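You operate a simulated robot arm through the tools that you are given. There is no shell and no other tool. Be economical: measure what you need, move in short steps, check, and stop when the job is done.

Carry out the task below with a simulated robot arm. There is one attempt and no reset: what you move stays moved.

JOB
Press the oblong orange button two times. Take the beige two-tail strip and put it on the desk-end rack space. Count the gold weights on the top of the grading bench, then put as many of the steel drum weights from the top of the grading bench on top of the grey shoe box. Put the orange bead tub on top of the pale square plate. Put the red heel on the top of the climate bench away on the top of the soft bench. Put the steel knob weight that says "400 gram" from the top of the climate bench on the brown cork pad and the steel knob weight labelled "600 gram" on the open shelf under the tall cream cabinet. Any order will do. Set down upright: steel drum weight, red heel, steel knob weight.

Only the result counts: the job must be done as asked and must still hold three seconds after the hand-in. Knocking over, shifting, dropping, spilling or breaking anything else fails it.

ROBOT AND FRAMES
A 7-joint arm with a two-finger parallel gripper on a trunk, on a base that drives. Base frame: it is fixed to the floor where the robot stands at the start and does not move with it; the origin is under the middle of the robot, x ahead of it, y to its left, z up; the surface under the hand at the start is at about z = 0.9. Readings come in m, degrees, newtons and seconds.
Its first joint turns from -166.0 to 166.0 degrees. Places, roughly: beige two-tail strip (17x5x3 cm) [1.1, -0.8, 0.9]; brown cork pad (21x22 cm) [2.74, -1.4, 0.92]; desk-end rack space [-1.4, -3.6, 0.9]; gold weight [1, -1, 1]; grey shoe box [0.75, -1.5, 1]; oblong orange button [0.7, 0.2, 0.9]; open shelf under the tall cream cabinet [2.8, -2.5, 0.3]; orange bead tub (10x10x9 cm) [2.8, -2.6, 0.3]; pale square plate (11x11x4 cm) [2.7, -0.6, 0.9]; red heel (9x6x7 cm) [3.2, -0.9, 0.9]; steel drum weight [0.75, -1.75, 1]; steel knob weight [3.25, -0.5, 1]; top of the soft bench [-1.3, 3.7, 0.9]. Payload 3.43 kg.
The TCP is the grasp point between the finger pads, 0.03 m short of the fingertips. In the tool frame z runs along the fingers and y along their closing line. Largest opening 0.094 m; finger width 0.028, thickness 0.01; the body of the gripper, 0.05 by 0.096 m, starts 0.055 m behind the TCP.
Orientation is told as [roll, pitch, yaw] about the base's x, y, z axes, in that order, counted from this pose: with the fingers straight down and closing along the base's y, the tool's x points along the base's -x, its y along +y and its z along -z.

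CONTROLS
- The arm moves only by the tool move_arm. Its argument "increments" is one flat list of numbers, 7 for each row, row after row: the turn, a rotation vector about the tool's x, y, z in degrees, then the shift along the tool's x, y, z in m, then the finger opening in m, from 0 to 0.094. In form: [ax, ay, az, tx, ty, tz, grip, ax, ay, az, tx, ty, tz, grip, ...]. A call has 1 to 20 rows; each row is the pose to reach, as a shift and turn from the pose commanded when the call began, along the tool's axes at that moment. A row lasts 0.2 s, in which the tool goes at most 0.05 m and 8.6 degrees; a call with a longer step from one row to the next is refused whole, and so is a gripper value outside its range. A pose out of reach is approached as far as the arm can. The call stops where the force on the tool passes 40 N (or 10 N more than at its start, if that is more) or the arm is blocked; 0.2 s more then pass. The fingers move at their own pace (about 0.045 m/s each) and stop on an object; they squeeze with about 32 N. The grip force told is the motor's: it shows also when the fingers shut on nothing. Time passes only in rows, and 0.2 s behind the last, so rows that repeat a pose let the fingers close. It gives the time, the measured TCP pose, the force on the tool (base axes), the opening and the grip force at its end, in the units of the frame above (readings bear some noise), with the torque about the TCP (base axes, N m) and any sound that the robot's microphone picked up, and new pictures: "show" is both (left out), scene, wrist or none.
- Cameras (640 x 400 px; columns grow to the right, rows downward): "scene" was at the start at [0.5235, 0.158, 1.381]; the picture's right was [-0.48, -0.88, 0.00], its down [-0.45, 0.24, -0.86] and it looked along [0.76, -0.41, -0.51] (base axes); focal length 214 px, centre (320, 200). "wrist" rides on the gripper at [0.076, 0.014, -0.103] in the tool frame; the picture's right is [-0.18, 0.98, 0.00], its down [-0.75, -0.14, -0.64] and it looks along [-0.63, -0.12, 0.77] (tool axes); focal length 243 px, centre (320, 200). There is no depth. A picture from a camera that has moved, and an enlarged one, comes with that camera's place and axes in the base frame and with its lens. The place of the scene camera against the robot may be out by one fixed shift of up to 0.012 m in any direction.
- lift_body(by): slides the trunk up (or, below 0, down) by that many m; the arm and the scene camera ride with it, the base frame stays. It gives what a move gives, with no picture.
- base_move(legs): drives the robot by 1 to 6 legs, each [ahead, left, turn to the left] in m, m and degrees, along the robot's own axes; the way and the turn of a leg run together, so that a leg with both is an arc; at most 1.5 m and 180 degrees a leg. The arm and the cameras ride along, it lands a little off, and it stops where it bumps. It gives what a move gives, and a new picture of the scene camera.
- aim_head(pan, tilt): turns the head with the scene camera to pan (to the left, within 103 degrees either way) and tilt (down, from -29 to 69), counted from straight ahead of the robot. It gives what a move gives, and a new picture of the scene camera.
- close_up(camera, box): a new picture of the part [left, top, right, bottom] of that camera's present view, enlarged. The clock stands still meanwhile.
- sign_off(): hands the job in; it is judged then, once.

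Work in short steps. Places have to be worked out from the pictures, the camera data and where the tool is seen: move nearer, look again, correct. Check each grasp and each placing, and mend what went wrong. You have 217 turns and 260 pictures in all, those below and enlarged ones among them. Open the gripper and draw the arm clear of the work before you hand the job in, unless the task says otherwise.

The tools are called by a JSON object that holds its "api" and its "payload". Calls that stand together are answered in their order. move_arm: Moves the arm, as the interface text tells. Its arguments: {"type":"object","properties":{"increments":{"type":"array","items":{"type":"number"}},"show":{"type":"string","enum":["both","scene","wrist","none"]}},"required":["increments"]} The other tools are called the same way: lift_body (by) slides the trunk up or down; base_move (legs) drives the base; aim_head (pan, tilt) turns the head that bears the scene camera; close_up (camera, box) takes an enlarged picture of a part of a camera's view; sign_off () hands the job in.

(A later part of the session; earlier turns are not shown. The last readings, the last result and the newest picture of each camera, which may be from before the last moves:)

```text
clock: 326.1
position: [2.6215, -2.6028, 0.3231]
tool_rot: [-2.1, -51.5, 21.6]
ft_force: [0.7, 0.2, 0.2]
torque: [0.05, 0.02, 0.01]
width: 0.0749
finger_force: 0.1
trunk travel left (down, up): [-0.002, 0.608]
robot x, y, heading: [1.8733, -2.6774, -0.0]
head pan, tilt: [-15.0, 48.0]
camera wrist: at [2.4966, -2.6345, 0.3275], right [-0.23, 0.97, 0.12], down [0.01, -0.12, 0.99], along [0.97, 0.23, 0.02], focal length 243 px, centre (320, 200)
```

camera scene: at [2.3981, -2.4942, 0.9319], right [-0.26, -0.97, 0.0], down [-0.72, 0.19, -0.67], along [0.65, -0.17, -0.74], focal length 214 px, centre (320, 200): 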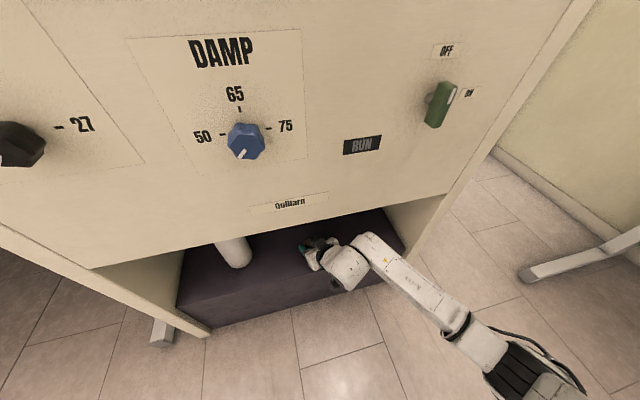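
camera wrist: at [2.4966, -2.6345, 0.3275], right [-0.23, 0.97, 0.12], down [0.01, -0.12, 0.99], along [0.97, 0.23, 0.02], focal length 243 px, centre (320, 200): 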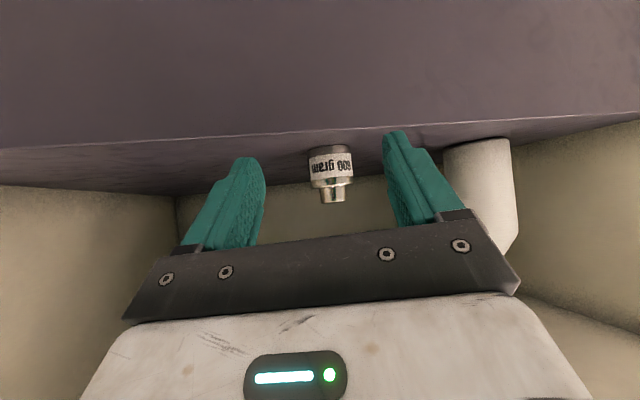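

600 g is standing on the shelf. Back off, raise the trunk, return the tool to vertical.

{"api": "base_move", "payload": {"legs": [[-0.38, -0.05, 0]]}}

{"api": "lift_body", "payload": {"by": 0.4}}

{"api": "move_arm", "payload": {"increments": [0, 7.5, 0, -0.02, 0, -0.035, 0.06, 0, 15, 0, -0.04, 0, -0.07, 0.06, 0, 22.5, 0, -0.06, 0, -0.105, 0.06, 0, 30, 0, -0.08, 0, -0.14, 0.06, 0, 37.5, 0, -0.1, 0, -0.175, 0.06, 0, 45, 0, -0.12, 0, -0.21, 0.06, 0, 51.5, 0, -0.13, 0, -0.24, 0.06, 0, 51.5, 0, -0.13, 0, -0.24, 0.06], "show": "scene"}}

```text
clock: 328.5
position: [2.2315, -2.6532, 0.3227]
tool_rot: [-2.1, -51.4, 21.8]
ft_force: [-0.2, 0.8, 0.3]
torque: [-0.01, 0.01, -0.02]
width: 0.0751
finger_force: 0.2
trunk travel left (down, up): [-0.002, 0.608]
robot x, y, heading: [1.4867, -2.7322, 0.2]
head pan, tilt: [-15.0, 48.0]
camera scene: at [2.0076, -2.5442, 0.932], right [-0.25, -0.97, 0.0], down [-0.72, 0.19, -0.67], along [0.65, -0.17, -0.74], focal length 214 px, centre (320, 200)
```

scene: 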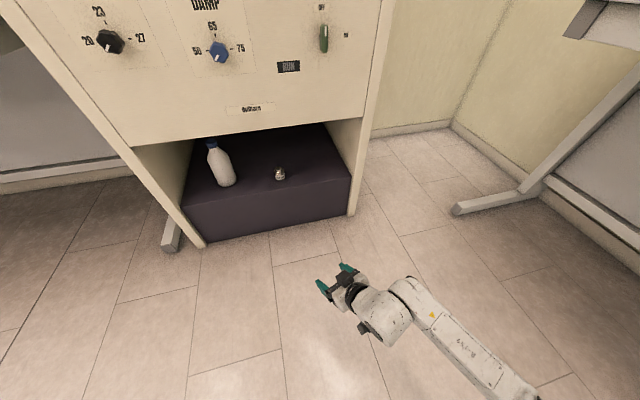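

```text
clock: 332.3
position: [2.2301, -2.6516, 0.7219]
tool_rot: [-2.1, -51.4, 21.7]
ft_force: [1.0, -0.8, -0.3]
torque: [-0.01, 0.01, 0.01]
width: 0.0751
finger_force: 0.1
trunk travel left (down, up): [-0.402, 0.208]
robot x, y, heading: [1.4894, -2.7269, 0.2]
head pan, tilt: [-15.0, 48.0]
```

```text
clock: 334.1
position: [2.1277, -2.6846, 0.9747]
tool_rot: [-1.3, 0.1, 20.1]
ft_force: [0.3, 0.3, -0.7]
torque: [0.03, 0.01, -0.01]
width: 0.06
finger_force: 0.0
trunk travel left (down, up): [-0.402, 0.208]
robot x, y, heading: [1.4862, -2.724, 0.2]
head pan, tilt: [-15.0, 48.0]
camera scene: at [2.0076, -2.5441, 1.332], right [-0.25, -0.97, 0.0], down [-0.72, 0.19, -0.67], along [0.65, -0.17, -0.74], focal length 214 px, centre (320, 200)
```

scene: 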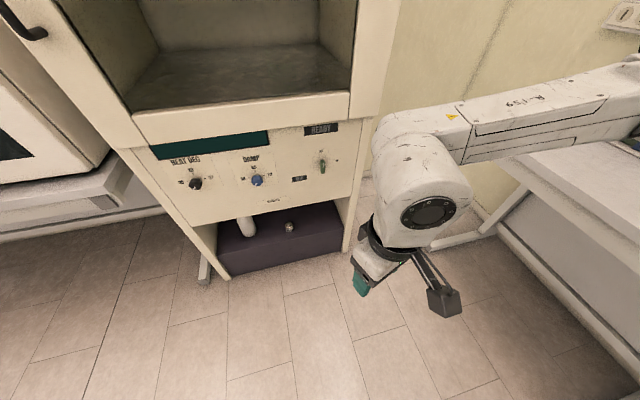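

Raise the tool, then drive up the aisle and face the grading bench from the far side.

{"api": "move_arm", "payload": {"increments": [0, 0, 4, 0, 0, -0.05, 0.06, 0, 0, 8, 0, 0, -0.1, 0.06, 0, 0, 12, 0, 0, -0.15, 0.06, 0, 0, 16, 0, 0, -0.2, 0.06, 0, 0, 20, 0, 0, -0.25, 0.06, 0, 0, 20, 0, 0, -0.3, 0.06], "show": "none"}}

{"api": "base_move", "payload": {"legs": [[0, 0, 90], [0, -0.4, 0], [1.45, 0, 0], [0.43, 0, 0]]}}

```text
clock: 335.5
position: [2.13, -2.6771, 1.2754]
tool_rot: [-1.3, -0.3, 0.1]
ft_force: [0.1, -0.5, 0.0]
torque: [0.0, 0.02, 0.03]
width: 0.0599
finger_force: 0.0
trunk travel left (down, up): [-0.402, 0.208]
robot x, y, heading: [1.4845, -2.7307, 0.2]
head pan, tilt: [-15.0, 48.0]
```

```text
clock: 350.9
position: [1.7037, -0.1986, 1.2756]
tool_rot: [-1.3, -0.5, 92.9]
ft_force: [0.2, 0.7, 0.1]
torque: [-0.01, 0.0, -0.01]
width: 0.0602
finger_force: 0.0
trunk travel left (down, up): [-0.402, 0.208]
robot x, y, heading: [1.786, -0.8376, 93.0]
head pan, tilt: [-15.0, 48.0]
camera scene: at [1.5864, -0.3222, 1.3321], right [0.98, -0.21, 0.0], down [-0.15, -0.73, -0.67], along [0.14, 0.65, -0.74], focal length 214 px, centre (320, 200)
```

scene: 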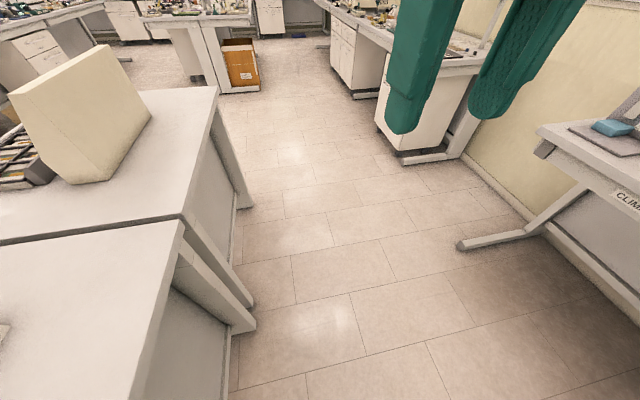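

Turn to face −x.

{"api": "base_move", "payload": {"legs": [[0, -0.1, 0], [0, 0, 87]]}}

{"api": "aim_head", "payload": {"pan": 0, "tilt": 50}}

```text
clock: 355.8
position: [1.2454, -0.881, 1.2742]
tool_rot: [-1.4, -0.5, -180.0]
ft_force: [0.3, 0.8, 0.5]
torque: [-0.03, -0.01, 0.02]
width: 0.0597
finger_force: 0.1
trunk travel left (down, up): [-0.402, 0.208]
robot x, y, heading: [1.8857, -0.8307, -179.7]
head pan, tilt: [-15.0, 48.0]
camera scene: at [1.3715, -1.0012, 1.332], right [0.26, 0.97, 0.0], down [0.72, -0.19, -0.67], along [-0.65, 0.17, -0.74], focal length 214 px, centre (320, 200)
```

scene: 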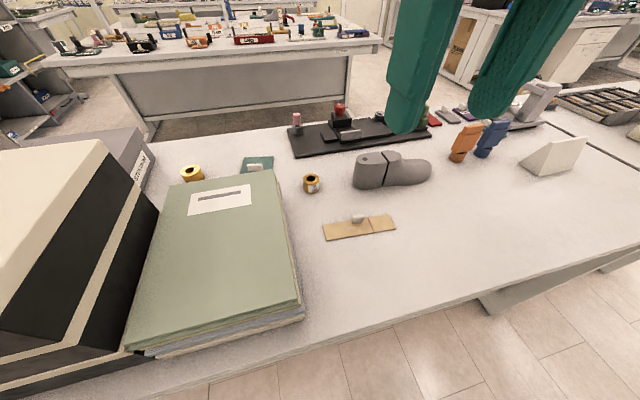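

```text
clock: 356.5
position: [1.246, -0.882, 1.2746]
tool_rot: [-1.3, -0.4, -180.0]
ft_force: [-0.5, 0.1, 0.3]
torque: [-0.01, 0.0, 0.02]
width: 0.0601
finger_force: 0.0
trunk travel left (down, up): [-0.402, 0.208]
robot x, y, heading: [1.8867, -0.8316, -179.9]
head pan, tilt: [0.0, 50.0]
camera scene: at [1.3707, -1.0216, 1.3293], right [0.0, 1.0, 0.0], down [0.77, 0.0, -0.64], along [-0.64, 0.0, -0.77], focal length 214 px, centre (320, 200)
```

scene: 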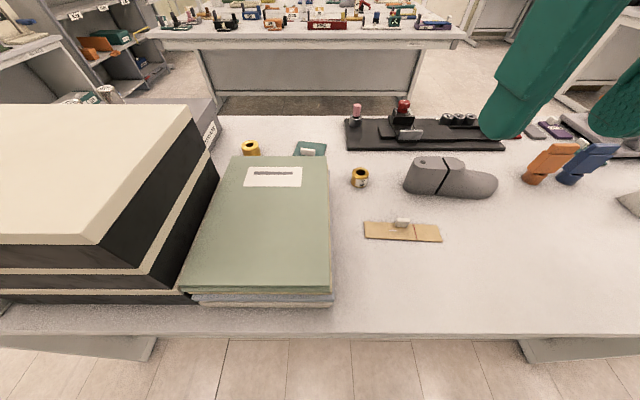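

Strip's tab at ≈(1.099, −0.836). Move above it and view with the wrist camera.

{"api": "move_arm", "payload": {"increments": [0, 0, 0, -0.025, -0.008, 0.04, 0.06, 0, 0, 0, -0.05, -0.015, 0.08, 0.06, 0, 0, 0, -0.075, -0.023, 0.12, 0.06, 0, 0, 0, -0.1, -0.03, 0.16, 0.06, 0, 0, 0, -0.125, -0.038, 0.2, 0.06, 0, 0, 0, -0.147, -0.045, 0.22, 0.06, 0, 0, 0, -0.147, -0.045, 0.22, 0.06], "show": "wrist"}}

```text
clock: 358.1
position: [1.0966, -0.8307, 1.057]
tool_rot: [-1.3, -0.4, -180.0]
ft_force: [1.1, 0.6, 0.6]
torque: [0.0, 0.0, -0.01]
width: 0.0599
finger_force: 0.2
trunk travel left (down, up): [-0.402, 0.208]
robot x, y, heading: [1.8853, -0.8334, -179.8]
head pan, tilt: [0.0, 50.0]
camera wrist: at [1.1738, -0.8501, 1.1585], right [-0.18, -0.98, -0.02], down [-0.75, 0.13, 0.65], along [-0.64, 0.13, -0.76], focal length 243 px, centre (320, 200)
```

wrist: 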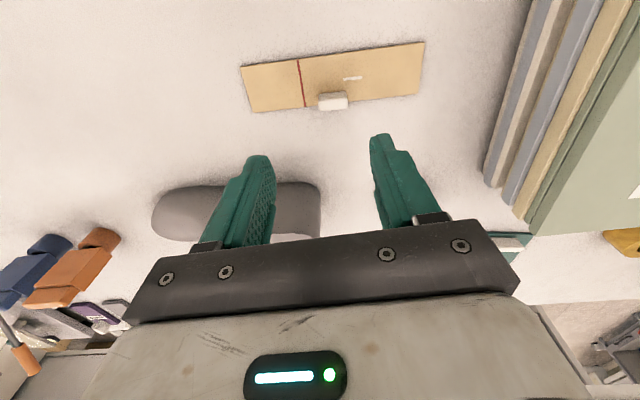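

Tab at ≈(1.095, −0.843). Descend and grip it.

{"api": "move_arm", "payload": {"increments": [0, 0, 0, -0.002, 0.012, 0.04, 0.06, 0, 0, 0, -0.002, 0.012, 0.08, 0.06, 0, 0, 0, -0.002, 0.012, 0.105, 0.06, 0, 0, 0, -0.002, 0.012, 0.117, 0.06, 0, 0, 0, -0.002, 0.012, 0.117, 0.06], "show": "wrist"}}

```text
clock: 359.3
position: [1.0937, -0.8405, 0.94]
tool_rot: [-1.3, -0.4, -179.9]
ft_force: [0.5, -0.1, 0.9]
torque: [-0.04, 0.03, 0.03]
width: 0.0598
finger_force: 0.1
trunk travel left (down, up): [-0.402, 0.208]
robot x, y, heading: [1.8912, -0.8343, -179.7]
head pan, tilt: [0.0, 50.0]
camera wrist: at [1.1711, -0.8596, 1.0415], right [-0.18, -0.98, -0.02], down [-0.75, 0.13, 0.65], along [-0.64, 0.13, -0.76], focal length 243 px, centre (320, 200)
```

wrist: 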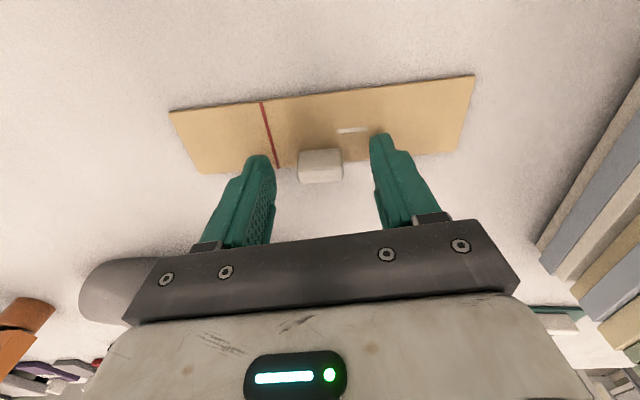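

The tab lies between the fingertips. Lower 5 mm more and close.

{"api": "move_arm", "payload": {"increments": [0, 0, 0, 0, 0, 0.005, 0.06, 0, 0, 0, 0, 0, 0.005, 0.04, 0, 0, 0, 0, 0, 0.005, 0.02, 0, 0, 0, 0, 0, 0.005, 0.01, 0, 0, 0, 0, 0, 0.005, 0.01, 0, 0, 0, 0, 0, -0.02, 0.01, 0, 0, 0, 0, 0, -0.06, 0.01], "show": "wrist"}}

```text
clock: 360.9
position: [1.0954, -0.8427, 1.0009]
tool_rot: [-1.2, -0.4, -180.0]
ft_force: [-0.2, 0.2, 0.4]
torque: [0.02, 0.02, 0.03]
width: 0.027
finger_force: 31.7
trunk travel left (down, up): [-0.402, 0.208]
robot x, y, heading: [1.889, -0.8325, -179.9]
head pan, tilt: [0.0, 50.0]
camera wrist: at [1.1716, -0.8611, 1.1033], right [-0.18, -0.98, -0.02], down [-0.75, 0.13, 0.65], along [-0.64, 0.13, -0.76], focal length 243 px, centre (320, 200)
```

wrist: 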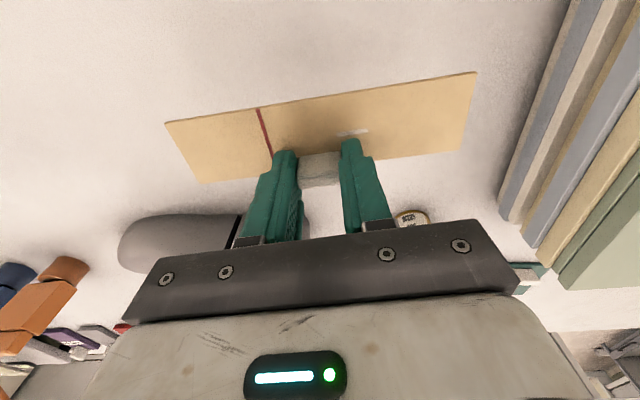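

Strip is held. Raise and retract, then turn to face −y and drive out of the aisle.

{"api": "move_arm", "payload": {"increments": [0, 0, 0, 0, 0, -0.045, 0.01, 0, 0, 0, 0, 0, -0.09, 0.01, 0, 0, 0, 0.02, 0, -0.13, 0.01, 0, 0, 0, 0.05, 0, -0.17, 0.01, 0, 0, 0, 0.08, 0, -0.21, 0.01, 0, 0, 0, 0.11, 0, -0.245, 0.01, 0, 0, 0, 0.14, 0, -0.275, 0.01, 0, 0, 0, 0.17, 0, -0.3, 0.01], "show": "none"}}

{"api": "base_move", "payload": {"legs": [[0, 0, 90], [1.45, 0, 0], [0.15, 0, 0]]}}

{"api": "aim_head", "payload": {"pan": -35, "tilt": 25}}

```text
clock: 362.7
position: [1.2681, -0.85, 1.2977]
tool_rot: [-1.2, -0.4, -179.8]
ft_force: [-0.6, -0.4, -0.2]
torque: [-0.01, -0.02, 0.02]
width: 0.0264
finger_force: 31.8
trunk travel left (down, up): [-0.402, 0.208]
robot x, y, heading: [1.887, -0.8328, -179.9]
head pan, tilt: [0.0, 50.0]
```

```text
clock: 374.7
position: [1.875, -3.0445, 1.2982]
tool_rot: [-1.2, -0.3, -91.0]
ft_force: [0.1, 0.4, -0.2]
torque: [-0.01, 0.01, 0.0]
width: 0.0269
finger_force: 31.8
trunk travel left (down, up): [-0.402, 0.208]
robot x, y, heading: [1.8671, -2.424, -90.7]
head pan, tilt: [0.0, 50.0]
camera scene: at [2.0567, -2.9401, 1.3294], right [-1.0, 0.02, 0.0], down [0.01, 0.77, -0.64], along [-0.01, -0.64, -0.77], focal length 214 px, centre (320, 200)
```

scene: 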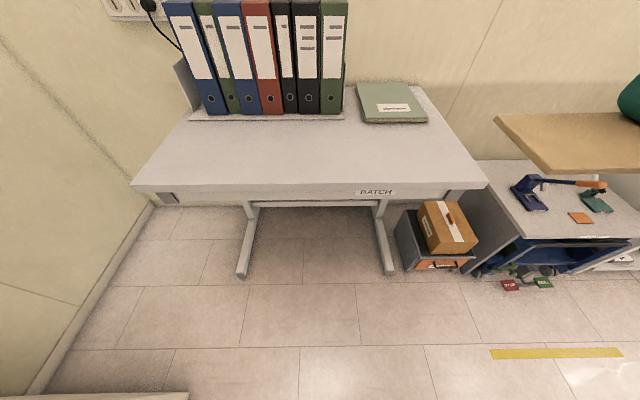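

```text
clock: 375.7
position: [1.8738, -3.0443, 1.2974]
tool_rot: [-1.3, -0.4, -91.0]
ft_force: [-0.1, 0.1, -0.2]
torque: [0.02, -0.01, -0.01]
width: 0.027
finger_force: 32.0
trunk travel left (down, up): [-0.402, 0.208]
robot x, y, heading: [1.8665, -2.4193, -91.0]
head pan, tilt: [-35.0, 25.0]
camera scene: at [2.0039, -2.938, 1.3667], right [-0.81, 0.59, 0.0], down [0.25, 0.34, -0.91], along [-0.53, -0.73, -0.42], focal length 214 px, centre (320, 200)
```

scene: 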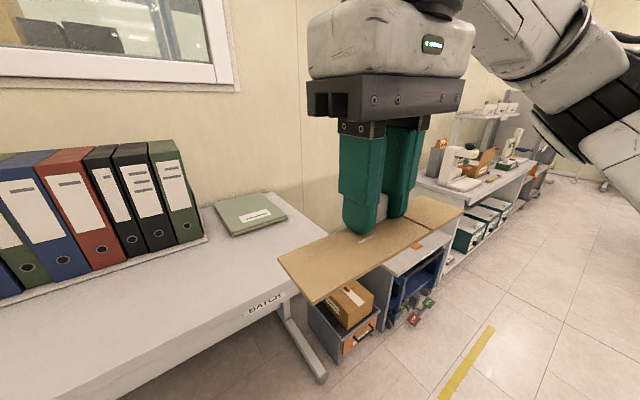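

Strafe west along the open floor.

{"api": "base_move", "payload": {"legs": [[0, -1.5, 0], [0, -1.0, 0]]}}

{"api": "aim_head", "payload": {"pan": -20, "tilt": 30}}

```text
clock: 387.5
position: [-0.6006, -3.1704, 1.2102]
tool_rot: [7.5, 3.0, -106.0]
ft_force: [0.4, -3.1, -1.5]
torque: [0.22, -0.04, 0.0]
width: 0.0269
finger_force: 31.7
trunk travel left (down, up): [-0.402, 0.208]
robot x, y, heading: [-0.5408, -2.4829, -84.0]
head pan, tilt: [-35.0, 25.0]
stopped in leg 2: the robot was blocked; the commanded pose is now the measured one
camera scene: at [-0.2583, -2.9142, 1.3815], right [-0.87, 0.48, 0.03], down [0.15, 0.33, -0.93], along [-0.46, -0.81, -0.36], focal length 214 px, centre (320, 200)
```

scene: 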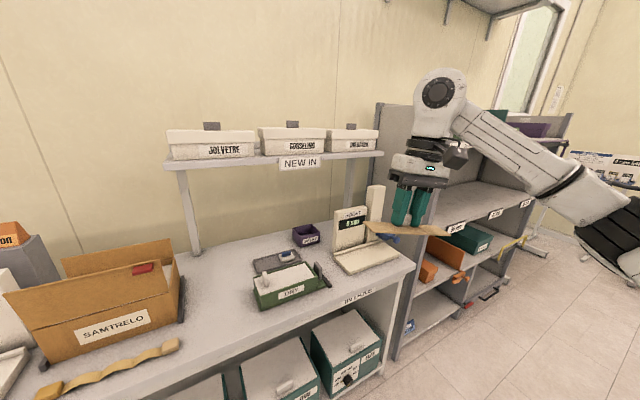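

```text
clock: 388.2
position: [-0.5926, -3.1675, 1.2197]
tool_rot: [7.2, 2.2, -105.6]
ft_force: [-0.5, 0.6, -0.5]
torque: [-0.02, -0.01, -0.01]
width: 0.0267
finger_force: 31.8
trunk travel left (down, up): [-0.402, 0.208]
robot x, y, heading: [-0.5432, -2.4852, -83.6]
head pan, tilt: [-20.0, 30.0]
camera scene: at [-0.2289, -2.9166, 1.3733], right [-0.97, 0.24, 0.05], down [0.06, 0.44, -0.89], along [-0.24, -0.86, -0.44], focal length 214 px, centre (320, 200)
```

scene: 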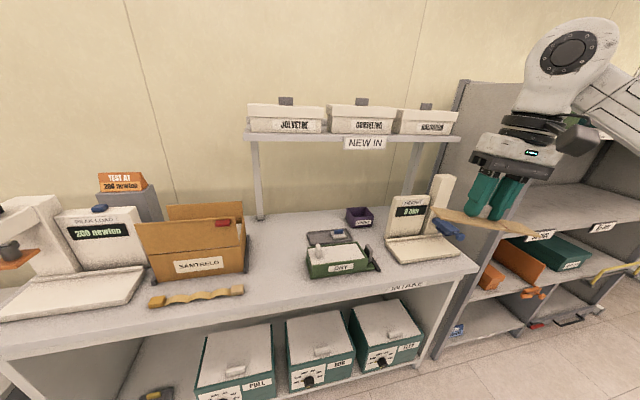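

The hand has met the tall shelving unit. Back off straight away to +x.

{"api": "base_move", "payload": {"legs": [[0, 0.15, 0]]}}

```text
clock: 389.0
position: [-0.6993, -3.2314, 1.1177]
tool_rot: [6.8, 7.6, -108.9]
ft_force: [-0.7, -2.5, -1.2]
torque: [0.12, -0.05, 0.01]
width: 0.0267
finger_force: 32.4
trunk travel left (down, up): [-0.402, 0.208]
robot x, y, heading: [-0.5291, -2.4745, -84.6]
head pan, tilt: [-20.0, 30.0]
stopped in leg 1: the robot was blocked; the commanded pose is now the measured one
camera scene: at [-0.253, -2.9405, 1.3687], right [-0.97, 0.26, 0.04], down [0.09, 0.46, -0.89], along [-0.24, -0.85, -0.46], focal length 214 px, centre (320, 200)
```

scene: 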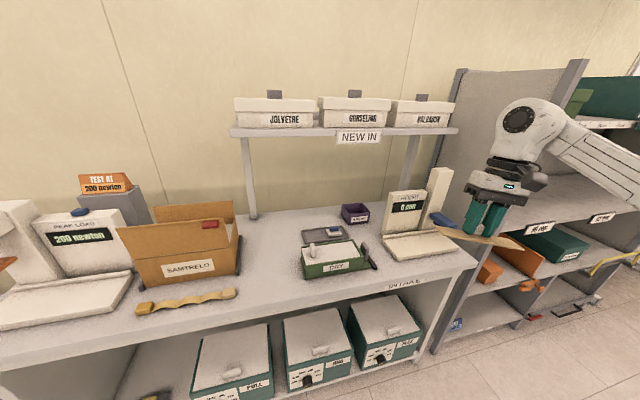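

The arm seems to be hooked elsewhere. Look at the elbow side.

{"api": "aim_head", "payload": {"pan": -75, "tilt": 10}}

```text
clock: 390.2
position: [-0.6908, -3.2266, 1.1268]
tool_rot: [7.1, 7.3, -108.5]
ft_force: [-0.4, -0.5, -0.1]
torque: [0.02, 0.0, -0.01]
width: 0.0268
finger_force: 32.2
trunk travel left (down, up): [-0.402, 0.208]
robot x, y, heading: [-0.5321, -2.4778, -84.5]
head pan, tilt: [-75.0, 10.0]
camera scene: at [-0.3093, -2.8789, 1.4036], right [-0.35, 0.94, -0.01], down [0.11, 0.03, -0.99], along [-0.93, -0.35, -0.12], focal length 214 px, centre (320, 200)
```

scene: 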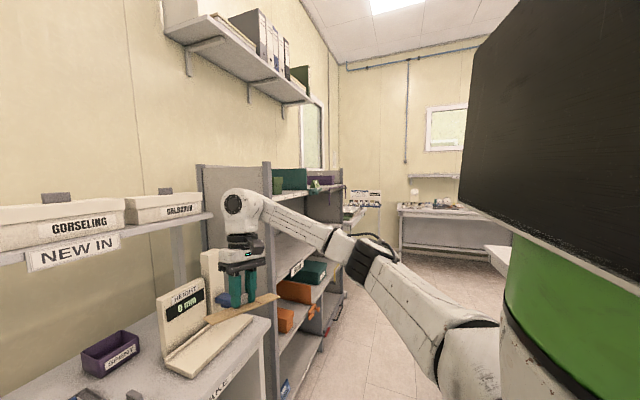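

Raise the hand gently first to free it from the shelving upright.

{"api": "move_arm", "payload": {"increments": [0, 0, 0, 0, 0, -0.03, 0.01, 0, 0, 0, 0, 0, -0.07, 0.01, 0, 0, 0, 0, 0, -0.11, 0.01, 0, 0, 0, 0, 0, -0.15, 0.01], "show": "scene"}}

```text
clock: 390.6
position: [-0.7301, -3.2521, 1.094]
tool_rot: [6.4, 9.4, -107.0]
ft_force: [-0.4, -0.8, -1.9]
torque: [0.0, -0.09, 0.0]
width: 0.0267
finger_force: 32.2
trunk travel left (down, up): [-0.402, 0.208]
robot x, y, heading: [-0.5279, -2.4756, -85.1]
head pan, tilt: [-75.0, 10.0]
stopped in row 1: the arm was blocked; the commanded pose is now the measured one
camera scene: at [-0.3208, -2.8869, 1.4012], right [-0.34, 0.94, -0.01], down [0.12, 0.03, -0.99], along [-0.93, -0.34, -0.12], focal length 214 px, centre (320, 200)
```

scene: 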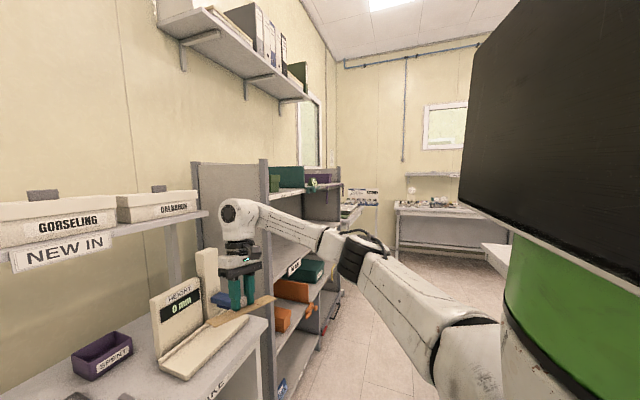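

Try pulling the hand toward the robot (+y) instead.

{"api": "move_arm", "payload": {"increments": [0, 0, 0, 0.02, 0, 0, 0.01, 0, 0, 0, 0.05, 0, 0, 0.01, 0, 0, 0, 0.08, 0, -0.01, 0.01], "show": "scene"}}

```text
clock: 390.9
position: [-0.7522, -3.2665, 1.0618]
tool_rot: [6.8, 10.9, -104.2]
ft_force: [-1.7, 0.9, -0.1]
torque: [0.02, -0.07, -0.02]
width: 0.0267
finger_force: 32.0
trunk travel left (down, up): [-0.402, 0.208]
robot x, y, heading: [-0.5265, -2.4791, -85.6]
head pan, tilt: [-75.0, 10.0]
stopped in row 1: the arm was blocked; the commanded pose is now the measured one
camera scene: at [-0.3277, -2.8914, 1.4003], right [-0.33, 0.94, -0.01], down [0.13, 0.03, -0.99], along [-0.93, -0.33, -0.13], focal length 214 px, centre (320, 200)
```

scene: 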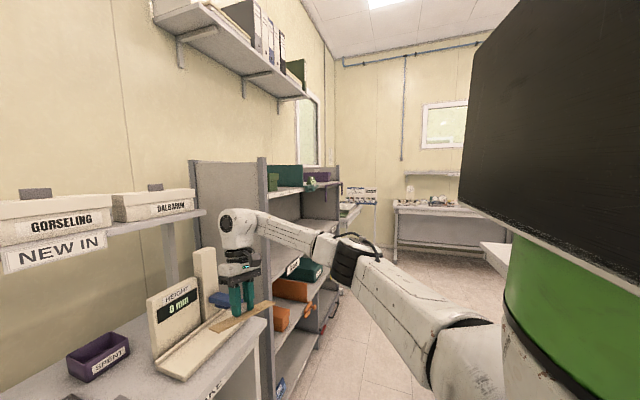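

Try backing the base straight away (+y).

{"api": "base_move", "payload": {"legs": [[-0.12, 0, 0]]}}

```text
clock: 391.6
position: [-0.7824, -3.3022, 1.0084]
tool_rot: [5.9, 14.0, -110.0]
ft_force: [-0.8, -0.1, -0.9]
torque: [0.0, -0.06, 0.0]
width: 0.0265
finger_force: 32.2
trunk travel left (down, up): [-0.402, 0.208]
robot x, y, heading: [-0.5169, -2.4763, -85.8]
head pan, tilt: [-75.0, 10.0]
stopped in leg 1: the robot was blocked; the commanded pose is now the measured one
camera scene: at [-0.3374, -2.9014, 1.3972], right [-0.33, 0.94, -0.01], down [0.14, 0.04, -0.99], along [-0.93, -0.33, -0.14], focal length 214 px, centre (320, 200)
```

scene: 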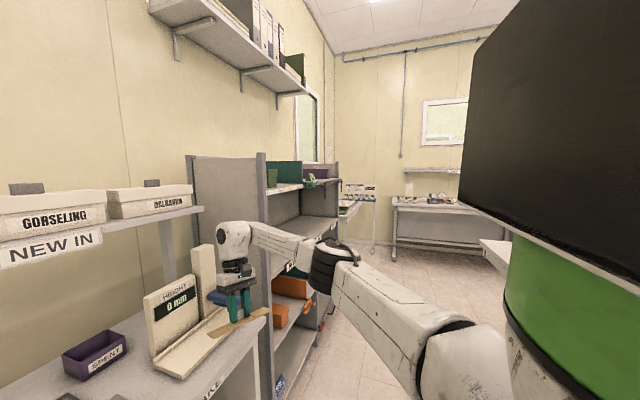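

Look further right/down to find what the arm or base is touching.

{"api": "aim_head", "payload": {"pan": -103, "tilt": 40}}

```text
clock: 392.5
position: [-0.7758, -3.3006, 1.0147]
tool_rot: [5.6, 13.6, -109.7]
ft_force: [-0.4, -0.6, 0.6]
torque: [0.01, 0.03, 0.0]
width: 0.0267
finger_force: 31.7
trunk travel left (down, up): [-0.402, 0.208]
robot x, y, heading: [-0.5189, -2.4783, -85.5]
head pan, tilt: [-103.0, 40.0]
camera scene: at [-0.3294, -2.8543, 1.3507], right [0.15, 0.99, -0.02], down [0.61, -0.11, -0.78], along [-0.78, 0.1, -0.62], focal length 214 px, centre (320, 200)
```

scene: 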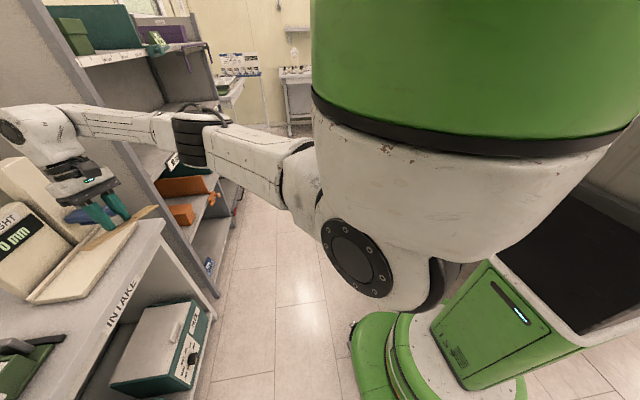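

Try raising the trunk a little to regain height.

{"api": "lift_body", "payload": {"by": 0.06}}

{"api": "aim_head", "payload": {"pan": -50, "tilt": 25}}

```text
clock: 392.9
position: [-0.7823, -3.3188, 0.9925]
tool_rot: [4.0, 15.0, -114.0]
ft_force: [-0.6, 0.3, -0.8]
torque: [0.01, -0.06, -0.05]
width: 0.0267
finger_force: 32.4
trunk travel left (down, up): [-0.405, 0.205]
robot x, y, heading: [-0.5104, -2.4734, -85.9]
head pan, tilt: [-103.0, 40.0]
stopped: the arm was blocked; the commanded pose is now the measured one
```

```text
clock: 394.1
position: [-0.7761, -3.319, 0.9993]
tool_rot: [3.9, 14.6, -113.6]
ft_force: [-0.7, -0.5, 0.4]
torque: [0.01, 0.0, -0.01]
width: 0.0268
finger_force: 32.4
trunk travel left (down, up): [-0.405, 0.205]
robot x, y, heading: [-0.512, -2.4758, -85.6]
head pan, tilt: [-50.0, 25.0]
camera scene: at [-0.313, -2.9329, 1.3778], right [-0.7, 0.72, 0.01], down [0.28, 0.28, -0.92], along [-0.66, -0.64, -0.39], focal length 214 px, centre (320, 200)
```

scene: 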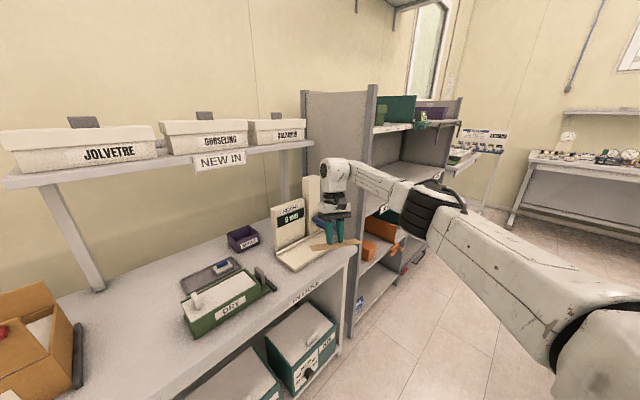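

The shoulder seems to press on a table corner at the right rear. Move left and slightly ahead.

{"api": "base_move", "payload": {"legs": [[0.02, 0.15, 0]]}}

```text
clock: 394.8
position: [-0.814, -3.3266, 0.9574]
tool_rot: [2.0, 17.8, -125.3]
ft_force: [-0.4, -0.3, -0.6]
torque: [0.05, -0.02, -0.01]
width: 0.0266
finger_force: 32.2
trunk travel left (down, up): [-0.405, 0.205]
robot x, y, heading: [-0.5051, -2.4681, -86.8]
head pan, tilt: [-50.0, 25.0]
stopped in leg 1: the robot was blocked; the commanded pose is now the measured one
camera scene: at [-0.3345, -2.9482, 1.3724], right [-0.68, 0.73, 0.0], down [0.3, 0.28, -0.91], along [-0.67, -0.62, -0.41], focal length 214 px, centre (320, 200)
```

scene: 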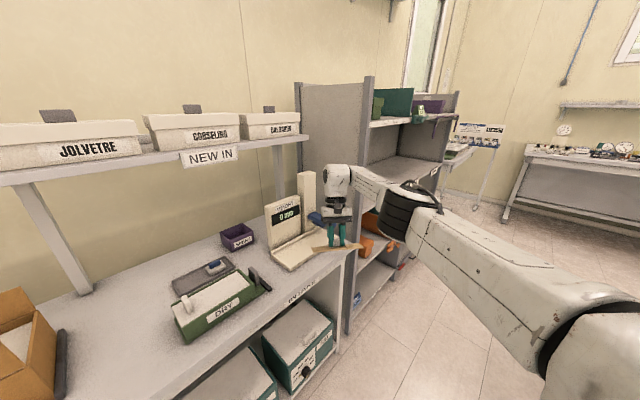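

Examine the right-rear side more closely.

{"api": "aim_head", "payload": {"pan": -103, "tilt": 20}}

```text
clock: 396.0
position: [-0.8051, -3.3275, 0.9644]
tool_rot: [1.9, 17.2, -124.8]
ft_force: [0.7, -0.1, 0.0]
torque: [-0.02, 0.04, -0.01]
width: 0.0266
finger_force: 32.0
trunk travel left (down, up): [-0.405, 0.205]
robot x, y, heading: [-0.5089, -2.4723, -86.4]
head pan, tilt: [-103.0, 20.0]
camera scene: at [-0.353, -2.865, 1.3821], right [0.16, 0.99, -0.01], down [0.32, -0.07, -0.94], along [-0.93, 0.15, -0.33], focal length 214 px, centre (320, 200)
```

scene: 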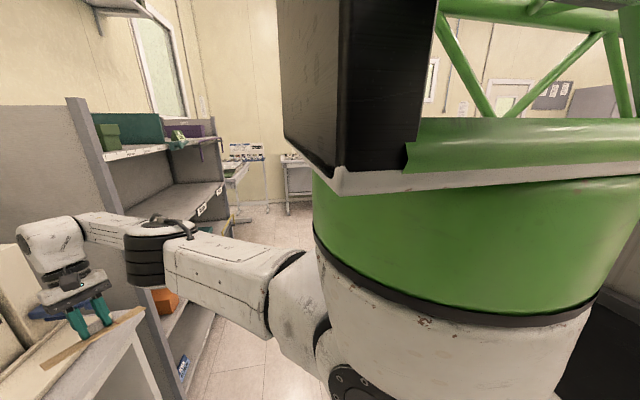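

Test the opposite tiny motion to learn what is holding the arm.

{"api": "base_move", "payload": {"legs": [[0, 0, 4]]}}

```text
clock: 396.8
position: [-0.826, -3.3212, 0.9365]
tool_rot: [0.3, 19.1, -132.4]
ft_force: [0.2, 0.6, -1.4]
torque: [0.02, -0.03, -0.02]
width: 0.0266
finger_force: 32.0
trunk travel left (down, up): [-0.405, 0.205]
robot x, y, heading: [-0.5023, -2.4685, -87.0]
head pan, tilt: [-103.0, 20.0]
stopped in leg 1: the robot was blocked; the commanded pose is now the measured one
camera scene: at [-0.3641, -2.8738, 1.379], right [0.17, 0.98, 0.0], down [0.33, -0.06, -0.94], along [-0.93, 0.16, -0.34], focal length 214 px, centre (320, 200)
```

scene: 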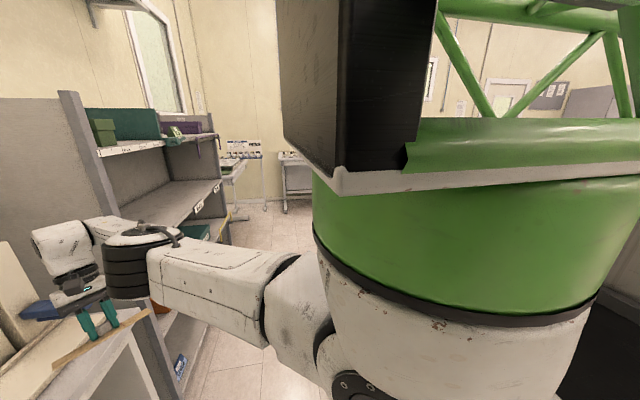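

Test a pure hold command to see whether the arm drifts by itself.

{"api": "move_arm", "payload": {"increments": [0, 0, 0, 0, 0, 0, 0.01], "show": "none"}}

```text
clock: 397.1
position: [-0.8176, -3.3231, 0.9445]
tool_rot: [0.5, 18.6, -131.3]
ft_force: [-0.5, 0.4, 0.4]
torque: [-0.01, -0.02, 0.02]
width: 0.0267
finger_force: 31.8
trunk travel left (down, up): [-0.405, 0.205]
robot x, y, heading: [-0.4993, -2.4722, -86.8]
head pan, tilt: [-103.0, 20.0]
```

Hold is stable. Try a tiny upward arm step.

{"api": "move_arm", "payload": {"increments": [0, 0, 0, 0, 0, -0.006, 0.01, 0, 0, 0, 0, 0, -0.012, 0.01], "show": "none"}}

```text
clock: 397.8
position: [-0.8173, -3.3237, 0.9557]
tool_rot: [0.8, 18.5, -130.4]
ft_force: [0.2, -0.3, 0.0]
torque: [0.02, 0.0, -0.01]
width: 0.0265
finger_force: 32.1
out of reach, approached as far as the arm can: row 1, 2
trunk travel left (down, up): [-0.405, 0.205]
robot x, y, heading: [-0.5013, -2.4732, -86.2]
head pan, tilt: [-103.0, 20.0]
```

Arm responds. Straighten the tool toward vertical while rising slowly.

{"api": "move_arm", "payload": {"increments": [1, -4.5, -6.3, 0.005, 0, -0.015, 0.01, 2, -9.1, -12.6, 0.01, 0, -0.03, 0.01, 3, -13.6, -18.9, 0.015, 0, -0.044, 0.01, 4.1, -18.2, -25.2, 0.019, 0, -0.057, 0.01], "show": "none"}}

```text
clock: 398.8
position: [-0.8186, -3.3286, 0.993]
tool_rot: [2.1, 7.0, -113.6]
ft_force: [-0.1, -0.2, 0.1]
torque: [0.01, 0.0, 0.0]
width: 0.0268
finger_force: 32.1
out of reach, approached as far as the arm can: row 3, 4
trunk travel left (down, up): [-0.405, 0.205]
robot x, y, heading: [-0.5041, -2.4722, -86.4]
head pan, tilt: [-103.0, 20.0]
```

Responding well. Continue up.

{"api": "move_arm", "payload": {"increments": [0, -2, -1, 0, 0, -0.03, 0.01, 0, -4, -2, 0, 0, -0.06, 0.01, 0, -6, -3, 0, 0, -0.09, 0.01, 0, -7, -4, 0, 0, -0.12, 0.01, 0, -7, -5, 0, 0, -0.15, 0.01, 0, -7, -5, 0, 0, -0.18, 0.01], "show": "scene"}}

```text
clock: 400.1
position: [-0.8289, -3.3085, 1.1018]
tool_rot: [2.4, 0.0, -108.7]
ft_force: [0.5, -0.1, -0.3]
torque: [0.03, 0.02, -0.01]
width: 0.0269
finger_force: 32.2
out of reach, approached as far as the arm can: row 2, 3, 4, 5, 6
trunk travel left (down, up): [-0.405, 0.205]
robot x, y, heading: [-0.5014, -2.4712, -86.5]
head pan, tilt: [-103.0, 20.0]
camera scene: at [-0.3557, -2.8697, 1.3808], right [0.16, 0.99, -0.01], down [0.33, -0.06, -0.94], along [-0.93, 0.15, -0.33], focal length 214 px, centre (320, 200)
```

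scene: 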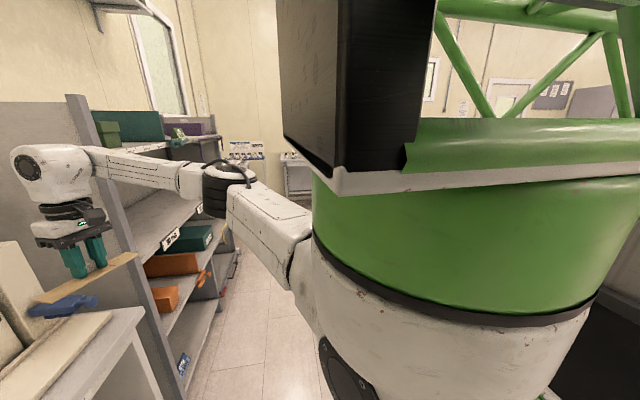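

Arm recovered. Now try a small base move left.

{"api": "base_move", "payload": {"legs": [[0, 0.05, 0]]}}

```text
clock: 401.1
position: [-0.7803, -3.3082, 1.1006]
tool_rot: [2.5, 0.2, -109.0]
ft_force: [-0.3, -0.1, -0.4]
torque: [-0.02, 0.02, -0.03]
width: 0.0265
finger_force: 31.6
trunk travel left (down, up): [-0.405, 0.205]
robot x, y, heading: [-0.4525, -2.4643, -86.6]
head pan, tilt: [-103.0, 20.0]
camera scene: at [-0.3218, -2.8749, 1.3781], right [0.16, 0.99, 0.0], down [0.34, -0.06, -0.94], along [-0.93, 0.15, -0.34], focal length 214 px, centre (320, 200)
```

scene: 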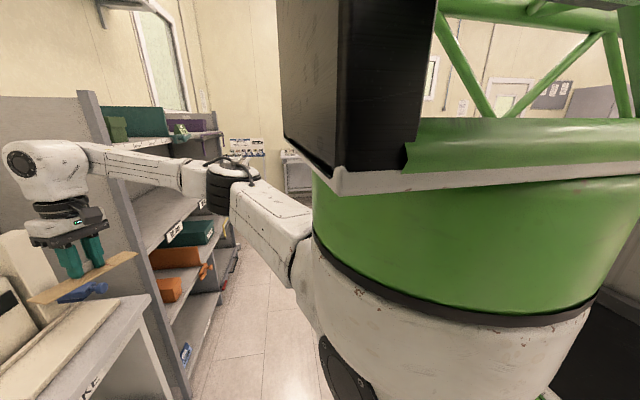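

Freed. Now look at the rack.

{"api": "aim_head", "payload": {"pan": -60, "tilt": 25}}

{"api": "close_up", "payload": {"camera": "scene", "box": [330, 60, 530, 300]}}

```text
clock: 402.2
position: [-0.7821, -3.3082, 1.0997]
tool_rot: [2.5, 0.0, -108.9]
ft_force: [-0.5, -0.5, -1.0]
torque: [0.03, 0.01, 0.02]
width: 0.0267
finger_force: 32.3
trunk travel left (down, up): [-0.405, 0.205]
robot x, y, heading: [-0.4536, -2.4667, -86.3]
head pan, tilt: [-60.0, 25.0]
camera scene: at [-0.3066, -2.941, 1.3701], right [-0.55, 0.83, 0.0], down [0.35, 0.23, -0.91], along [-0.76, -0.5, -0.42], focal length 214 px, centre (320, 200)
```

scene: 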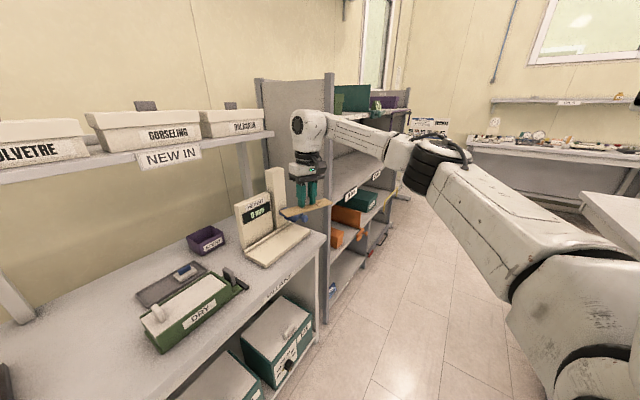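

```text
1.67 times, centred on (430, 180) of scene
camera zoom: at [-0.3066, -2.941, 1.3701], right [-0.55, 0.83, 0.0], down [0.35, 0.23, -0.91], along [-0.76, -0.5, -0.42], focal length 358 px, centre (137, 233)
```

zoom: 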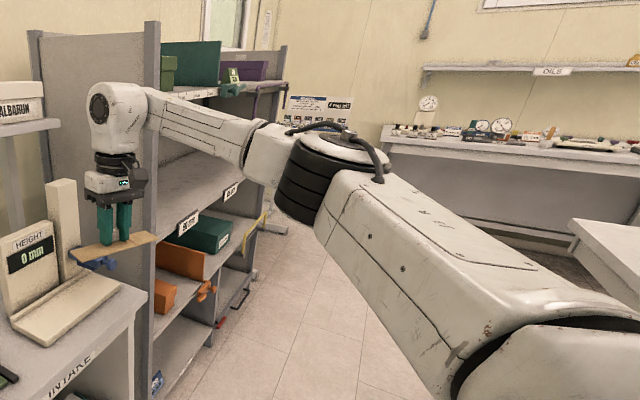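

A table end at y≈−2.3 (x<−0.6) blocked my rear; the corridor centre is y≈−2.72. Retract and raise the arm first.

{"api": "move_arm", "payload": {"increments": [0, 0, 0, 0.0, 0, -0.04, 0.01, 0, 0, 0, 0.02, 0.01, -0.08, 0.01, 0, 0, -2, 0.06, 0.03, -0.1, 0.01, 0, 0, -4, 0.1, 0.045, -0.12, 0.01, 0, 0, -6, 0.14, 0.06, -0.14, 0.01, 0, 0, -9, 0.18, 0.08, -0.16, 0.01, 0, 0, -12, 0.22, 0.1, -0.18, 0.01, 0, 0, -15, 0.255, 0.12, -0.2, 0.01, 0, 0, -17, 0.291, 0.145, -0.2, 0.01], "show": "none"}}

{"api": "base_move", "payload": {"legs": [[0.25, 0, -3.5]]}}

```text
clock: 404.2
position: [-0.5555, -3.075, 1.3066]
tool_rot: [2.4, -0.6, -92.0]
ft_force: [0.8, -0.5, -0.1]
torque: [0.03, -0.01, 0.02]
width: 0.0267
finger_force: 31.9
out of reach, approached as far as the arm can: row 1
trunk travel left (down, up): [-0.405, 0.205]
robot x, y, heading: [-0.4529, -2.4682, -86.3]
head pan, tilt: [-60.0, 25.0]
```

```text
clock: 406.0
position: [-0.5826, -3.3177, 1.3058]
tool_rot: [2.4, -0.7, -95.4]
ft_force: [0.5, -0.1, -1.1]
torque: [0.0, 0.03, -0.02]
width: 0.0266
finger_force: 31.6
trunk travel left (down, up): [-0.405, 0.205]
robot x, y, heading: [-0.4434, -2.7143, -90.0]
head pan, tilt: [-60.0, 25.0]
camera scene: at [-0.3275, -3.1975, 1.3701], right [-0.5, 0.86, 0.0], down [0.37, 0.21, -0.91], along [-0.78, -0.46, -0.42], focal length 214 px, centre (320, 200)
```

scene: 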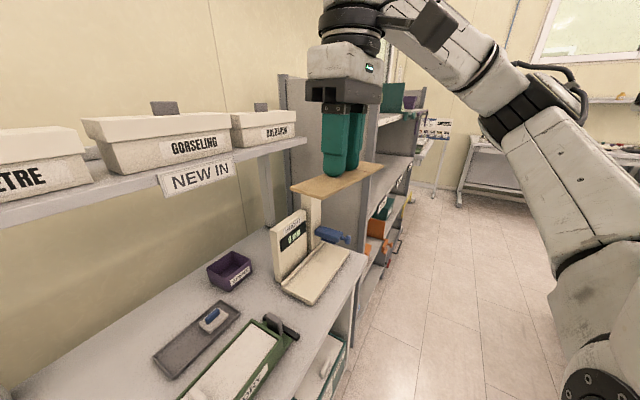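

Strafe right along the corridor, half way first.

{"api": "base_move", "payload": {"legs": [[0, -0.4, 0]]}}

```text
clock: 408.5
position: [-0.9904, -3.3135, 1.3055]
tool_rot: [2.3, -0.6, -96.2]
ft_force: [0.7, 0.5, -0.4]
torque: [-0.02, 0.02, 0.02]
width: 0.0269
finger_force: 31.9
trunk travel left (down, up): [-0.405, 0.205]
robot x, y, heading: [-0.8487, -2.7167, -90.9]
head pan, tilt: [-60.0, 25.0]
camera scene: at [-0.7333, -3.1974, 1.3701], right [-0.49, 0.87, 0.0], down [0.37, 0.21, -0.91], along [-0.79, -0.44, -0.42], focal length 214 px, centre (320, 200)
```

scene: 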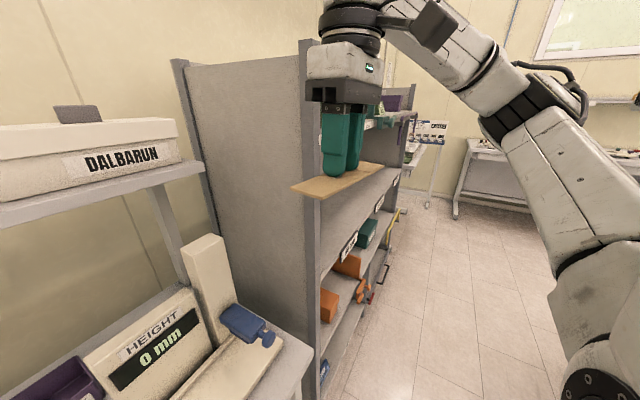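

Continue and view the rack from the front.

{"api": "base_move", "payload": {"legs": [[0, -0.35, 0]]}}

{"api": "aim_head", "payload": {"pan": -20, "tilt": 45}}

```text
clock: 410.7
position: [-1.3419, -3.3089, 1.3047]
tool_rot: [2.4, -0.7, -96.6]
ft_force: [0.0, -0.6, 0.0]
torque: [0.04, 0.01, 0.01]
width: 0.0267
finger_force: 32.0
trunk travel left (down, up): [-0.405, 0.205]
robot x, y, heading: [-1.1936, -2.7097, -91.3]
head pan, tilt: [-60.0, 25.0]
camera scene: at [-1.084, -3.193, 1.3701], right [-0.48, 0.87, 0.0], down [0.37, 0.2, -0.91], along [-0.79, -0.44, -0.42], focal length 214 px, centre (320, 200)
```

scene: 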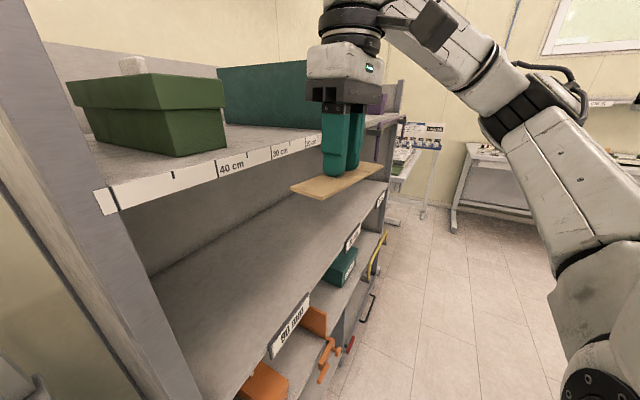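

```text
clock: 411.8
position: [-1.343, -3.3075, 1.3068]
tool_rot: [2.4, -0.7, -96.6]
ft_force: [-0.7, -0.2, -0.5]
torque: [0.0, -0.01, 0.01]
width: 0.0266
finger_force: 32.0
trunk travel left (down, up): [-0.405, 0.205]
robot x, y, heading: [-1.1931, -2.7113, -90.8]
head pan, tilt: [-20.0, 45.0]
camera scene: at [-1.0328, -3.2242, 1.3395], right [-0.93, 0.36, 0.0], down [0.25, 0.66, -0.71], along [-0.25, -0.66, -0.71], focal length 214 px, centre (320, 200)
```

scene: 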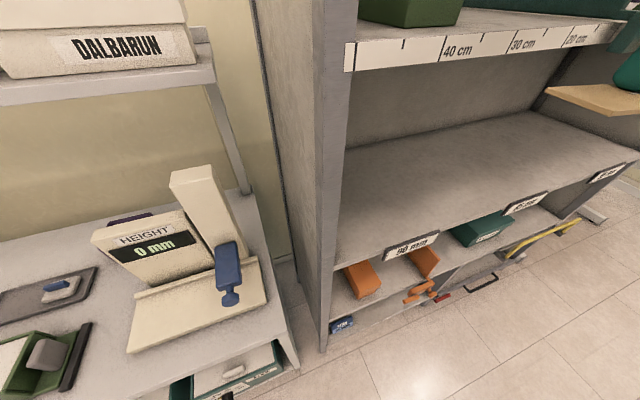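

The rack's desk-end ("90 mm") space is the shelf at z≈0.9, x −1.16…−1.56, front edge y≈−3.42, upper shelf at ≈1.28. Lower trunk and arm in front of it.

{"api": "lift_body", "payload": {"by": -0.15}}

{"api": "move_arm", "payload": {"increments": [2.4, 0, 2, 0.02, 0, 0.04, 0.01, 2.4, 0, 4, 0.02, 0, 0.08, 0.01, 2.4, 0, 5, 0.02, 0, 0.12, 0.01, 2.4, 0, 5, 0.02, 0, 0.16, 0.01, 2.4, 0, 5, 0.02, 0, 0.17, 0.01]}}

```text
clock: 413.6
position: [-1.3409, -3.307, 1.1563]
tool_rot: [2.4, -0.7, -96.6]
ft_force: [-0.6, -0.3, -0.7]
torque: [0.0, 0.04, 0.03]
width: 0.0269
finger_force: 31.5
trunk travel left (down, up): [-0.255, 0.355]
robot x, y, heading: [-1.1924, -2.711, -91.0]
head pan, tilt: [-20.0, 45.0]
```

```text
clock: 414.8
position: [-1.3334, -3.2918, 0.9847]
tool_rot: [0.0, -0.6, -101.6]
ft_force: [1.0, -0.3, -1.3]
torque: [0.0, 0.02, -0.01]
width: 0.0269
finger_force: 32.0
trunk travel left (down, up): [-0.255, 0.355]
robot x, y, heading: [-1.1913, -2.7086, -91.0]
head pan, tilt: [-20.0, 45.0]
camera scene: at [-1.0327, -3.2242, 1.1895], right [-0.93, 0.36, 0.0], down [0.25, 0.66, -0.71], along [-0.25, -0.66, -0.71], focal length 214 px, centre (320, 200)
camera wrist: at [-1.3039, -3.2201, 1.0878], right [0.93, -0.38, 0.0], down [-0.29, -0.7, 0.65], along [-0.24, -0.6, -0.76], focal length 243 px, centre (320, 200)
```

scene: 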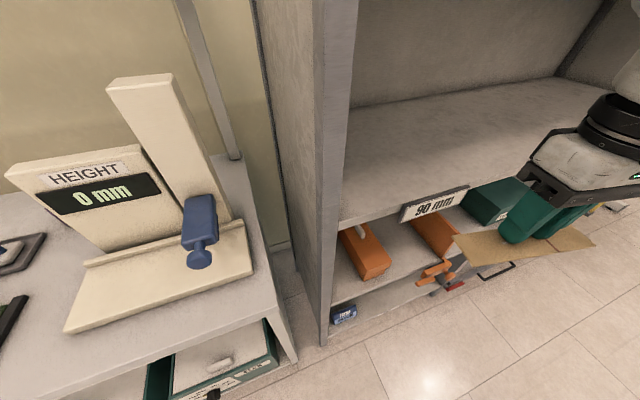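
wrist: 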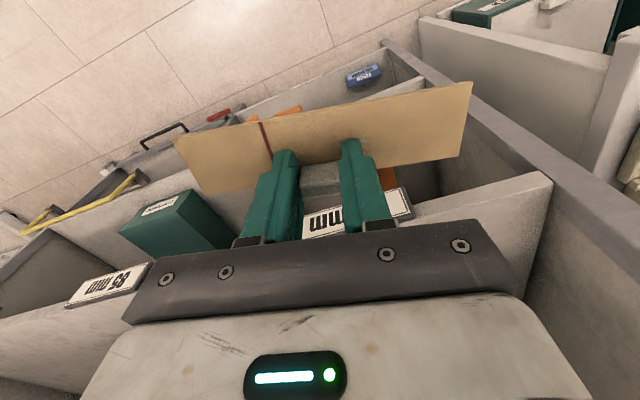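

Slide the strip into the space at low height.

{"api": "move_arm", "payload": {"increments": [0, 0, 0, -0.04, 0.004, 0.012, 0.01, 0, 0, 0, -0.08, 0.008, 0.012, 0.01, 0, 0, 0, -0.12, 0.013, 0.012, 0.01, 0, 0, 0, -0.16, 0.017, 0.012, 0.01, 0, 0, 0, -0.2, 0.021, 0.012, 0.01, 0, 0, 0, -0.24, 0.026, 0.012, 0.01, 0, 0, 0, -0.27, 0.03, 0.012, 0.01]}}

```text
clock: 416.4
position: [-1.3556, -3.5594, 0.9778]
tool_rot: [0.0, -0.6, -101.6]
ft_force: [0.1, 0.6, -0.7]
torque: [-0.02, 0.02, 0.0]
width: 0.0265
finger_force: 31.9
trunk travel left (down, up): [-0.255, 0.355]
robot x, y, heading: [-1.1961, -2.711, -91.0]
head pan, tilt: [-20.0, 45.0]
camera scene: at [-1.0328, -3.2242, 1.1895], right [-0.93, 0.36, 0.0], down [0.25, 0.66, -0.71], along [-0.25, -0.66, -0.71], focal length 214 px, centre (320, 200)
camera wrist: at [-1.3266, -3.4907, 1.0801], right [0.93, -0.38, 0.0], down [-0.29, -0.7, 0.65], along [-0.24, -0.6, -0.76], focal length 243 px, centre (320, 200)
```

scene: 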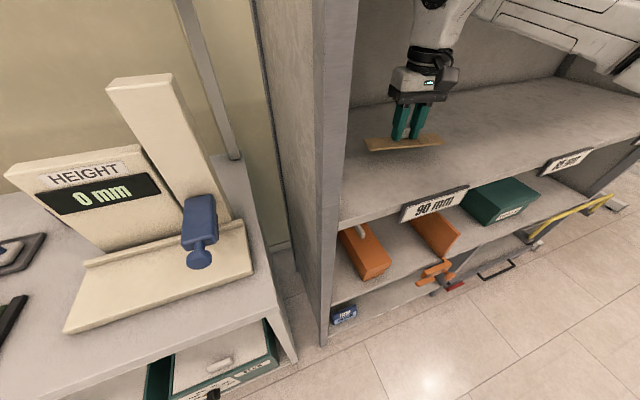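
wrist: 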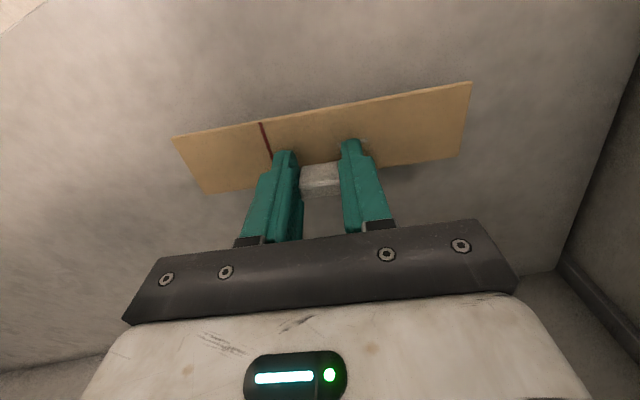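

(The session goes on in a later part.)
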